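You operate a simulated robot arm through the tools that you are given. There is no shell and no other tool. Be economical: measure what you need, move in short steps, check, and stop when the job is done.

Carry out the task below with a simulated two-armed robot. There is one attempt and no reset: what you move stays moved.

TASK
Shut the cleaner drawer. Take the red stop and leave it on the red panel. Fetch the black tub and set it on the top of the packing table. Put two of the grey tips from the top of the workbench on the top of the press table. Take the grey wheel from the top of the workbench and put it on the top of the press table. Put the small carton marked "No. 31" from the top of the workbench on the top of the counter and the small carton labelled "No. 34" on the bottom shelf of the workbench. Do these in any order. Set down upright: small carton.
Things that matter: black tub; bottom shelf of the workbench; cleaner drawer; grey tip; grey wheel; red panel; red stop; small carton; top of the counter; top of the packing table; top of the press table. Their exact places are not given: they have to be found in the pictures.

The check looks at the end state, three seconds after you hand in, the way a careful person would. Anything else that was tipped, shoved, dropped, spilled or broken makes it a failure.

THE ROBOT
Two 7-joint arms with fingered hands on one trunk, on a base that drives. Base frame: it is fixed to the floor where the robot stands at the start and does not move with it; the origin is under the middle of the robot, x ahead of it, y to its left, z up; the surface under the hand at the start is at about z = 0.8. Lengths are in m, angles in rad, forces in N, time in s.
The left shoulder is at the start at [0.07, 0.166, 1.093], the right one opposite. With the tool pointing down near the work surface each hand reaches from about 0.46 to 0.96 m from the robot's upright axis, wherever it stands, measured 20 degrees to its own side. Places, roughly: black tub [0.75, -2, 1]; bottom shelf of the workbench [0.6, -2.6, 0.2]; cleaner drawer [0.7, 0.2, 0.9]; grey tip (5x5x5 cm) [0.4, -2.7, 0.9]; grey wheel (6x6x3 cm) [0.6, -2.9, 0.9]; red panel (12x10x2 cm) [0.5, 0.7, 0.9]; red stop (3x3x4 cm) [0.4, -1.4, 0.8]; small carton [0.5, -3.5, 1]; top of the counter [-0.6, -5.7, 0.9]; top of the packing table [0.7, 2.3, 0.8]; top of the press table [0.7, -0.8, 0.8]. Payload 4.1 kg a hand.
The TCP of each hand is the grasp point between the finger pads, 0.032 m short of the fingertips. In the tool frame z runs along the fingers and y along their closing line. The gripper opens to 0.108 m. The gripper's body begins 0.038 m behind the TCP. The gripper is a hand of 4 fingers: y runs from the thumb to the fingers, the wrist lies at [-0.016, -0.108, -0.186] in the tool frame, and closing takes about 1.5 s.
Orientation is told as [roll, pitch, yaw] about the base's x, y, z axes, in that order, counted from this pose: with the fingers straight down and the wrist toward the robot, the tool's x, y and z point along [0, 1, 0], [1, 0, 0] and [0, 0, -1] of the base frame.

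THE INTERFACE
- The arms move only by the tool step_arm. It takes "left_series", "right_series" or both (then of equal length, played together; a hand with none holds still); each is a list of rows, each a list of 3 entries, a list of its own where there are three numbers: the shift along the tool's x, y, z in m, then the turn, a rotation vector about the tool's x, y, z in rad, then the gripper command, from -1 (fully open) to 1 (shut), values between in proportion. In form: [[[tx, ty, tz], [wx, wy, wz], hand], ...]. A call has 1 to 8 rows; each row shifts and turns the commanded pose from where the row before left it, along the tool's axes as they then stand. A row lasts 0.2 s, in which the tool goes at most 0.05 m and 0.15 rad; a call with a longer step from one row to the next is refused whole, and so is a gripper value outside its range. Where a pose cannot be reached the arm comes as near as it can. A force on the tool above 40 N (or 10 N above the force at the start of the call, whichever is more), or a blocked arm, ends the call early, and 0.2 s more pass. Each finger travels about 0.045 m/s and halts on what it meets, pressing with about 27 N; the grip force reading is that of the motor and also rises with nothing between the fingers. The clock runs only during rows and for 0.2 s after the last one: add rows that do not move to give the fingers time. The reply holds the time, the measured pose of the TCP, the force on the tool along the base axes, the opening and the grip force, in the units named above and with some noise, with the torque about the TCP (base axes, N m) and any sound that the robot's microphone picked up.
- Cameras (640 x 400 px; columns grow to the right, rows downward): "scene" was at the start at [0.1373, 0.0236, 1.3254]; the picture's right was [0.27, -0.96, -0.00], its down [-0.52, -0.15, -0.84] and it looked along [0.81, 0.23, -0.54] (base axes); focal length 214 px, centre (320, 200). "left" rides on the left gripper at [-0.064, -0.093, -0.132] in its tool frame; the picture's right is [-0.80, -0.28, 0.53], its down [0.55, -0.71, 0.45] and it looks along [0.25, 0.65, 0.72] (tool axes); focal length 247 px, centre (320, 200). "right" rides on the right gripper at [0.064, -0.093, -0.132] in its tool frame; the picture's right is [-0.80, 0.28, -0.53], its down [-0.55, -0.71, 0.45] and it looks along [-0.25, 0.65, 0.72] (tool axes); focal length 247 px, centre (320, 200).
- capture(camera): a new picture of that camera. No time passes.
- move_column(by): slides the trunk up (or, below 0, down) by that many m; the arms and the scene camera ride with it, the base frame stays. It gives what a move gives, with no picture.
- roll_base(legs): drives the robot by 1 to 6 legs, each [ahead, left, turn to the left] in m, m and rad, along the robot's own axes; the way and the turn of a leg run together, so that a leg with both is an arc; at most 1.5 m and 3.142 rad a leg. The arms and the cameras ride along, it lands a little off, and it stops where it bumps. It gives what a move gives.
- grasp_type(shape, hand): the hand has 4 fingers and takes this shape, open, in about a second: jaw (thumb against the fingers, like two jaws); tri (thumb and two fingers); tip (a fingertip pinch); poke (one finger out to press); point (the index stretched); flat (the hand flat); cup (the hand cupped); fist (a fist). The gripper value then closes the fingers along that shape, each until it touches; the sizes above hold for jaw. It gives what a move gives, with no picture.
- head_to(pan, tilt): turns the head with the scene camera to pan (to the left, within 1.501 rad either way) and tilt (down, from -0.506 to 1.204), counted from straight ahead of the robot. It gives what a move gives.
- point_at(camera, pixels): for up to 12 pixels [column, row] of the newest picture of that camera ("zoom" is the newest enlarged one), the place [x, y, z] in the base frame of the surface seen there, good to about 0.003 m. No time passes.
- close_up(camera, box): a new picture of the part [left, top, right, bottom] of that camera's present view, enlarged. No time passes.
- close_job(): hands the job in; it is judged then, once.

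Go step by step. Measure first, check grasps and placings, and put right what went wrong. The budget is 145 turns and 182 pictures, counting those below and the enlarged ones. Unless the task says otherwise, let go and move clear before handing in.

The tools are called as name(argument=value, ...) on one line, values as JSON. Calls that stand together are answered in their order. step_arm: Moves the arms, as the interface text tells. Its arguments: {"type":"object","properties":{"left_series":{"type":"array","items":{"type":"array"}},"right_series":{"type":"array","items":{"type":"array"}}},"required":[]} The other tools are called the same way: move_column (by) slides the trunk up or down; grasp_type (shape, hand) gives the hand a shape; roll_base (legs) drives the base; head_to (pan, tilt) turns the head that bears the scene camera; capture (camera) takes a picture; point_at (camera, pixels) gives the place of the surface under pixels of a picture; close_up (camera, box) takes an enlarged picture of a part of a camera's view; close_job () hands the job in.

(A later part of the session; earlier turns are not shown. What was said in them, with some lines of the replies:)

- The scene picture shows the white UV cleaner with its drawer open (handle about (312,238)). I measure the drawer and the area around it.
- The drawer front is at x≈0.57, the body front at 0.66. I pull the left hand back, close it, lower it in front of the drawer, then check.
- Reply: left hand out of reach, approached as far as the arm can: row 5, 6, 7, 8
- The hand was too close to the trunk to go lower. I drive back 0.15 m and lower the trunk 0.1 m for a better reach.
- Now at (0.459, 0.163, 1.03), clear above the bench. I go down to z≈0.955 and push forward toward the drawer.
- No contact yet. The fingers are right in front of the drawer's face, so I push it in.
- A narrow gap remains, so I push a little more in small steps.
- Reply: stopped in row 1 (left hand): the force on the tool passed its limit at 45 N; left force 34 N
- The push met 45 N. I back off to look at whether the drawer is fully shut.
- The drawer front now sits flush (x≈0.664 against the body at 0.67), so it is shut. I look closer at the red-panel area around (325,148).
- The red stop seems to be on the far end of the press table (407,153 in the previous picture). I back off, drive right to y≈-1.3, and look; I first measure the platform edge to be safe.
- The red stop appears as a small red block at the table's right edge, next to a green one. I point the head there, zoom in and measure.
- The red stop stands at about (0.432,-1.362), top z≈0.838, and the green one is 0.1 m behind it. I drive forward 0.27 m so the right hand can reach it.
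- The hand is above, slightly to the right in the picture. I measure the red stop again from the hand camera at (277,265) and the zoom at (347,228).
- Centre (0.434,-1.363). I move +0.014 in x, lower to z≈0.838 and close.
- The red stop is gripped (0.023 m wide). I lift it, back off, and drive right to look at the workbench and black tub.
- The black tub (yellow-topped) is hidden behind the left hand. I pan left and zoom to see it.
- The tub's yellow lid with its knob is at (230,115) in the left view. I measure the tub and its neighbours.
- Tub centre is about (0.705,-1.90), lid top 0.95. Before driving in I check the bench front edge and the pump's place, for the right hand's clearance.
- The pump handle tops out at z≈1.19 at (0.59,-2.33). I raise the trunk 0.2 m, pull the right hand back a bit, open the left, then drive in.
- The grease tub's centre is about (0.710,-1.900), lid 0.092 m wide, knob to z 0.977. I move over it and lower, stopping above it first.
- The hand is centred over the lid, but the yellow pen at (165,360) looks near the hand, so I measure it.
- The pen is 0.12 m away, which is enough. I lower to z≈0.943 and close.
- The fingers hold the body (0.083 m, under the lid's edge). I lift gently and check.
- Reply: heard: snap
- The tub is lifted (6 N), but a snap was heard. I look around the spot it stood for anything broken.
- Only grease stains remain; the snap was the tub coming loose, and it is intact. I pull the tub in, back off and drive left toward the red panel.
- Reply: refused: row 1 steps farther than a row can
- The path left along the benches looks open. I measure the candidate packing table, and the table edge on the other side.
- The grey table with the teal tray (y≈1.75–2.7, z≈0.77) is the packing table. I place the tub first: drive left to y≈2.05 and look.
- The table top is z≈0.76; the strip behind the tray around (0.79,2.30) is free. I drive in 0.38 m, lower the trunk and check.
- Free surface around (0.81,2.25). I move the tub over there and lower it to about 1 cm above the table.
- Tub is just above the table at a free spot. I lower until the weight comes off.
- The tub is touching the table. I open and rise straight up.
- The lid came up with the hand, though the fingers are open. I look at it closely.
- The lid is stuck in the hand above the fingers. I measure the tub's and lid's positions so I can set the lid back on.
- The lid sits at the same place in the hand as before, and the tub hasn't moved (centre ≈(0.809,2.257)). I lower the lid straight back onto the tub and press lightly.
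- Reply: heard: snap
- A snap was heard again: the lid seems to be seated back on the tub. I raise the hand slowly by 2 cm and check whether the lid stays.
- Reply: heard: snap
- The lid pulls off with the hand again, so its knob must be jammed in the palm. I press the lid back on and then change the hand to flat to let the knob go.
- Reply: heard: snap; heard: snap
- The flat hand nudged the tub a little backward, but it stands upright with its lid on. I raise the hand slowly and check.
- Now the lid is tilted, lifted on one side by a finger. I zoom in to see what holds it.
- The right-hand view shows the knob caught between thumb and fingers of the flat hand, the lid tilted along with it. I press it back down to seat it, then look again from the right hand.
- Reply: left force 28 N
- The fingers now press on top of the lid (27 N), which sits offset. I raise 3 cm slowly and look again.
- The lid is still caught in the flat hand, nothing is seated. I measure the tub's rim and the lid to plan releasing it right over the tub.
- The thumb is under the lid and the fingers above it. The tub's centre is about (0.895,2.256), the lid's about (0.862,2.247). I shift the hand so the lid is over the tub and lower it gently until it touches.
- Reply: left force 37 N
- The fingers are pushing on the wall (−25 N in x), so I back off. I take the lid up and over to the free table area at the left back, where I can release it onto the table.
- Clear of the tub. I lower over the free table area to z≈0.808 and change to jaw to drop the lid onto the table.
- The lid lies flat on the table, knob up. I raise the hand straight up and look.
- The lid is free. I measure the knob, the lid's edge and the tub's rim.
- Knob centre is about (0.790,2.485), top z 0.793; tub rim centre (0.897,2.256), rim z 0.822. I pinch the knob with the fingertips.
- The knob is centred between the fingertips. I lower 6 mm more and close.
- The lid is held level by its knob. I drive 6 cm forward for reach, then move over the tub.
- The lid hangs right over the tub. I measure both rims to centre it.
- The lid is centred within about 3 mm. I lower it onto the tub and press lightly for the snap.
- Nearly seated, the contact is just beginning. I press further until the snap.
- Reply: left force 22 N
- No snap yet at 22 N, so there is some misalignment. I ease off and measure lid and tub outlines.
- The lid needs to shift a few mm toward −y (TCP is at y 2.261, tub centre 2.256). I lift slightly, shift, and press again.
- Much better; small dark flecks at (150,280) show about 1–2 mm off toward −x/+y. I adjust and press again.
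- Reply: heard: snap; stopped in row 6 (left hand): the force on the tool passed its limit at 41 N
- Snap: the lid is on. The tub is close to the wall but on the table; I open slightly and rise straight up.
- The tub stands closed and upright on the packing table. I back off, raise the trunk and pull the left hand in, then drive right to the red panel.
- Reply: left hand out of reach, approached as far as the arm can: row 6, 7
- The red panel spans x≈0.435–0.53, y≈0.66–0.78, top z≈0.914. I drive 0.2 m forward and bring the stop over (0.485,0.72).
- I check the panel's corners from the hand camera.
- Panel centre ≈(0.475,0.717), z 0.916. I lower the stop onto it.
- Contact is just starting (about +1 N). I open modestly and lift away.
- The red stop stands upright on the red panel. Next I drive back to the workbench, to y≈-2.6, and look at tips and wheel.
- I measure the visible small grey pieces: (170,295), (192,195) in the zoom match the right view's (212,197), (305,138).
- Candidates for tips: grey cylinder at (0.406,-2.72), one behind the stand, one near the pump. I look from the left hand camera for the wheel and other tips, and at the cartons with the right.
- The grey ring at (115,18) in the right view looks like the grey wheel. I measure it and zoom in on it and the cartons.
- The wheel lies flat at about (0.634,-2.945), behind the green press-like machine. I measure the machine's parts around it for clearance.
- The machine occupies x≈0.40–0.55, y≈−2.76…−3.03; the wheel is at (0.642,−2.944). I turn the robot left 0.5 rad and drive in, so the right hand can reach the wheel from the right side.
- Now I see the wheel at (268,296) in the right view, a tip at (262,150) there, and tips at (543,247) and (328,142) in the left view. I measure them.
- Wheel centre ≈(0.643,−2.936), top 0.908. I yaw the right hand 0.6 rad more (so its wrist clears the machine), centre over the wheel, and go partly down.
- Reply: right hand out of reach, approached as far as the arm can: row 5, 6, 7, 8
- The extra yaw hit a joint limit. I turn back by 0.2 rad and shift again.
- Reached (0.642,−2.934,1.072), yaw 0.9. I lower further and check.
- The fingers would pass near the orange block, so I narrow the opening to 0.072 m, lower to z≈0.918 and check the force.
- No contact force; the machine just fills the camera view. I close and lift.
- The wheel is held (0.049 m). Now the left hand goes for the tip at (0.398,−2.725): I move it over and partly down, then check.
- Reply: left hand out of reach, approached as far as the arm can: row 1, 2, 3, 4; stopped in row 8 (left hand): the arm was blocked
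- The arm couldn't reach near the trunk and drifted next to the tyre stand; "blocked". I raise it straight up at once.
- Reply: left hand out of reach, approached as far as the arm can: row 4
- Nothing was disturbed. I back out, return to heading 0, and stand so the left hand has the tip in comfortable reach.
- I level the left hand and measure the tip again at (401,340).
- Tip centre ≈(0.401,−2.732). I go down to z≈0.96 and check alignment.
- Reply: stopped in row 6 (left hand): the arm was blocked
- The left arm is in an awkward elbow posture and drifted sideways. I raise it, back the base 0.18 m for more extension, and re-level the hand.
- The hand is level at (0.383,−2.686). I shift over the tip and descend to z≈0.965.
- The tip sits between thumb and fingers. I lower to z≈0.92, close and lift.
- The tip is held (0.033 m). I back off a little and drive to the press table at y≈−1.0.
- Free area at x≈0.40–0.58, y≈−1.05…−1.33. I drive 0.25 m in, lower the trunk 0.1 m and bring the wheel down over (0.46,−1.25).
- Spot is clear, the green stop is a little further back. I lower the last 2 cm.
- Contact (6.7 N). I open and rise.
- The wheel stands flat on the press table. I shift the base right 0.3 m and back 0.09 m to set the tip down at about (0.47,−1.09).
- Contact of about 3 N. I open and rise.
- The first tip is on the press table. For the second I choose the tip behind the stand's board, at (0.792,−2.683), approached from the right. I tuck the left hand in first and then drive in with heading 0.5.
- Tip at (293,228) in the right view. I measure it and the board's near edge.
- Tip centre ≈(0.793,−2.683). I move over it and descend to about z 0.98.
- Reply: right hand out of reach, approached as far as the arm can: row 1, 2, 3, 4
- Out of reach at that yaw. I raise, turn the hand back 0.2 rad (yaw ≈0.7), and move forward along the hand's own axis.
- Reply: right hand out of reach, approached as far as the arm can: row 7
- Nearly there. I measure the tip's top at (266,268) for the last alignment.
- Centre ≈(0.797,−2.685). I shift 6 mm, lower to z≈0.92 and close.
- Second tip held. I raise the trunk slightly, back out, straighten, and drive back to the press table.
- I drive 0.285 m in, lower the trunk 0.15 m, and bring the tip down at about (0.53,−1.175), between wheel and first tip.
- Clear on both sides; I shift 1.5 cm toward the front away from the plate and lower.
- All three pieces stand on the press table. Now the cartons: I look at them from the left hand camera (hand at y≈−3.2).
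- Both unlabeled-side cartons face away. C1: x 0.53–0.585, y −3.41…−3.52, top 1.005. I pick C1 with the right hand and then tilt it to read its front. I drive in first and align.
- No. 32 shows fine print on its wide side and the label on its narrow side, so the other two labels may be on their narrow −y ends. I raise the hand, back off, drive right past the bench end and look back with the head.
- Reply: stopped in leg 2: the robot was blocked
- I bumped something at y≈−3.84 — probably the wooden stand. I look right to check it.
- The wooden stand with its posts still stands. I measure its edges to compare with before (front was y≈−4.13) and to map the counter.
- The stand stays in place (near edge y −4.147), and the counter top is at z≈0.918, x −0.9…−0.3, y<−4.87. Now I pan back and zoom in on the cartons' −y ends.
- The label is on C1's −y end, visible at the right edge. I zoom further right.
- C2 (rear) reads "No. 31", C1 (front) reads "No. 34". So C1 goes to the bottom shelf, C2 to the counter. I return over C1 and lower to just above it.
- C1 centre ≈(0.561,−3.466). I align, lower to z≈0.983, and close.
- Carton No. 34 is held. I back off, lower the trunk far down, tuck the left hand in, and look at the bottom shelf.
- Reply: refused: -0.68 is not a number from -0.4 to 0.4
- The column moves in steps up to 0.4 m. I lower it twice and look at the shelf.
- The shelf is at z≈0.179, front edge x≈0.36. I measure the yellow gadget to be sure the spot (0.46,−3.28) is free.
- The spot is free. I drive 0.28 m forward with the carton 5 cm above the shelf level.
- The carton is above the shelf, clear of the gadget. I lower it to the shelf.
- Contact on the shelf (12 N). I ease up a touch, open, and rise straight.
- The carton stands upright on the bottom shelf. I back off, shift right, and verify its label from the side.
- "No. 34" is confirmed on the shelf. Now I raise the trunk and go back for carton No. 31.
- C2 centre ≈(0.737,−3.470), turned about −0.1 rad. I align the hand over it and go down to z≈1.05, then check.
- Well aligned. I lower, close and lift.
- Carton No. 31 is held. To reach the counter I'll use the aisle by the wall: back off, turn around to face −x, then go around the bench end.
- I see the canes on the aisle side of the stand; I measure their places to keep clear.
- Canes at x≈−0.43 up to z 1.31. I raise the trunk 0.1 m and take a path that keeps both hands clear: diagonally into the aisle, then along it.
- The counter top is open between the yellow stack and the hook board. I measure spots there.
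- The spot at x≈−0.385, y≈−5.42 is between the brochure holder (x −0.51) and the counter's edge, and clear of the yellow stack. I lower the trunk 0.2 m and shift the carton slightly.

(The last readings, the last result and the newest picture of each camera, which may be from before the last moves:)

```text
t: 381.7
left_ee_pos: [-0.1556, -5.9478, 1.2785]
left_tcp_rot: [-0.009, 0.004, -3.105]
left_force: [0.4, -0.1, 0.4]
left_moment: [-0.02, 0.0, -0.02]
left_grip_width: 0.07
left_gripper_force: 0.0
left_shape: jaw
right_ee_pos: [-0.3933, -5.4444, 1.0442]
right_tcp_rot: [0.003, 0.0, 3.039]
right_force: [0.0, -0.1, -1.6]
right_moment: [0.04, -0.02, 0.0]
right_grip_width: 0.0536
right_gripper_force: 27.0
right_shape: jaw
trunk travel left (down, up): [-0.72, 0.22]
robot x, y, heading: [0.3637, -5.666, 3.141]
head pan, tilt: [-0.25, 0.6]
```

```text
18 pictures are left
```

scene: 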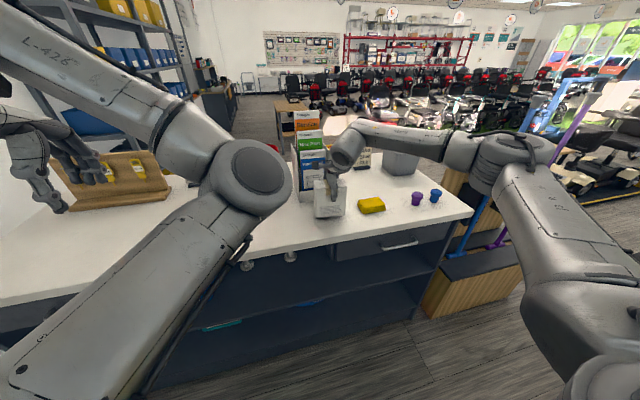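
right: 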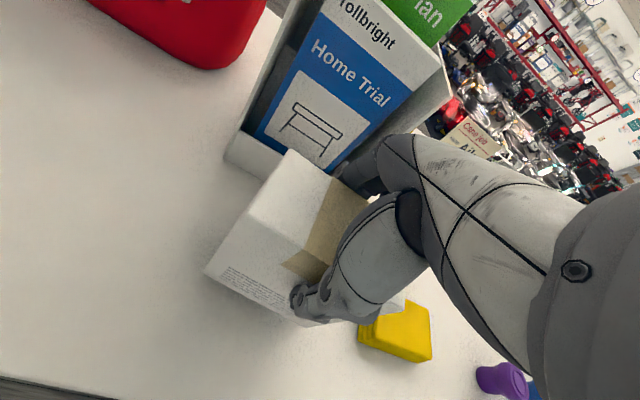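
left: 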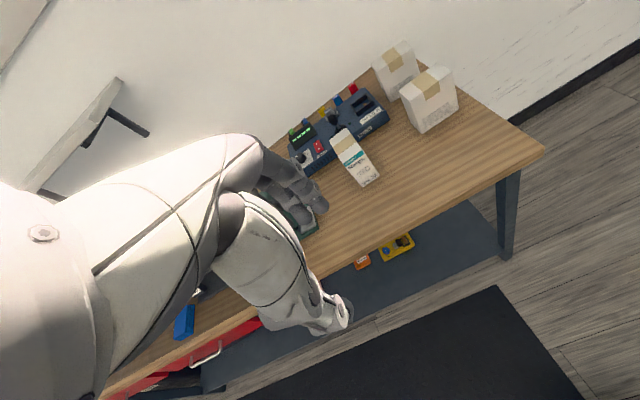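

The spot is good; I pull it 2 cm further from the brochure holder and lower it.

step_arm(right_series=[[[0, -0.02, 0], [0, 0, 0], 1], [[0, 0, 0.015], [0, 0, 0], 1], [[0, 0, 0.005], [0, 0, 0], 1], [[0, 0, 0.003], [0, 0, 0], 1], [[0, 0, 0], [0, 0, 0], 1]])

```text
t: 382.9
left_ee_pos: [-0.1562, -5.9486, 1.28]
left_tcp_rot: [-0.009, 0.003, -3.105]
left_force: [-0.4, 0.0, 0.1]
left_moment: [-0.02, 0.0, 0.02]
left_grip_width: 0.0701
left_gripper_force: 0.0
left_shape: jaw
right_ee_pos: [-0.3734, -5.4444, 1.0222]
right_tcp_rot: [0.0, -0.004, 3.038]
right_force: [-2.4, 1.9, 6.0]
right_moment: [0.02, 0.07, 0.01]
right_grip_width: 0.0537
right_gripper_force: 27.0
right_shape: jaw
trunk travel left (down, up): [-0.72, 0.22]
robot x, y, heading: [0.3653, -5.6691, 3.14]
head pan, tilt: [-0.25, 0.6]
```

Contact (6 N). I open and rise straight up.

step_arm(right_series=[[[0, 0, 0], [0, 0, 0], 0.2], [[0, 0, 0], [0, 0, 0], -0.5], [[0, 0, 0], [0, 0, 0], -0.5], [[0, 0, -0.02], [0, 0, 0], -0.5], [[0, 0, -0.04], [0, 0, 0], -0.5], [[0, 0, -0.05], [0, 0, 0], -0.5], [[0, 0, -0.05], [0, 0, 0], -0.5], [[0, 0, -0.05], [0, 0, 0], -0.5]])

capture(camera="right")

close_up(camera="scene", box=[260, 120, 420, 240])

```text
t: 384.7
left_ee_pos: [-0.156, -5.9491, 1.2781]
left_tcp_rot: [-0.011, 0.002, -3.104]
left_force: [0.3, 0.8, 0.2]
left_moment: [-0.02, 0.02, 0.0]
left_grip_width: 0.0702
left_gripper_force: 0.0
left_shape: jaw
right_ee_pos: [-0.3734, -5.4457, 1.2312]
right_tcp_rot: [0.001, 0.001, 3.042]
right_force: [0.4, -0.3, 0.2]
right_moment: [0.03, 0.02, 0.02]
right_grip_width: 0.0806
right_gripper_force: 0.1
right_shape: jaw
trunk travel left (down, up): [-0.72, 0.22]
robot x, y, heading: [0.3651, -5.6643, 3.138]
head pan, tilt: [-0.25, 0.6]
```

```text
17 pictures are left
```

right: 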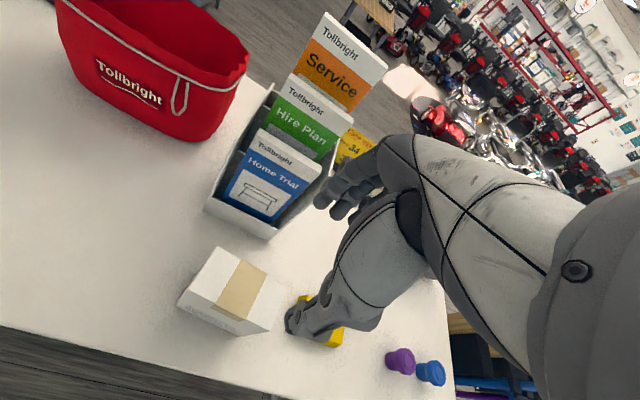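

```text
3.33 times, centred on (340, 180) of scene
5 turns are left
```

zoom: 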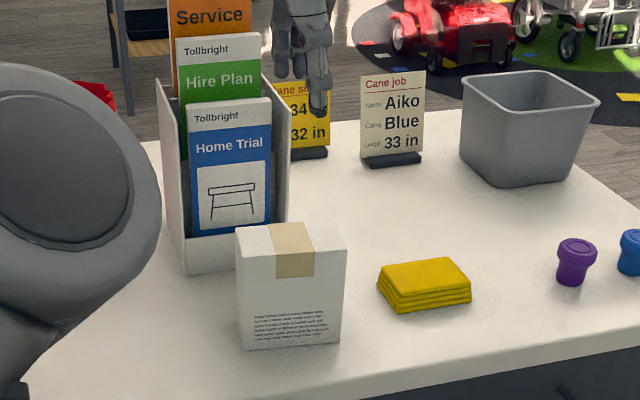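

Carton No. 31 stands upright on the counter, clear of everything, and both hands are empty and clear. All tasks are done, so I hand in.

close_job()

```text
The job is handed in.
```

I finished every part of the task and handed it in, but I can't see the judge's result.

- **Cleaner drawer:** shut; its front sits flush with the body.
- **Red stop:** upright on the red panel.
- **Black tub:** on the packing table with its lid on, close to the back wall. The lid came off in the hand while I set the tub down, and pushing it back on moved the tub to the back; I snapped the lid on again.
- **Grey tips and grey wheel:** both tips and the wheel are on the press table.
- **Small carton No. 34:** upright on the bottom shelf of the workbench, label read in place.
- **Small carton No. 31:** upright on the counter.

The base also bumped what I take to be the wooden cane stand once while driving. Afterwards the stand and its canes were still upright, and its measured edge was within about 2 cm of before.
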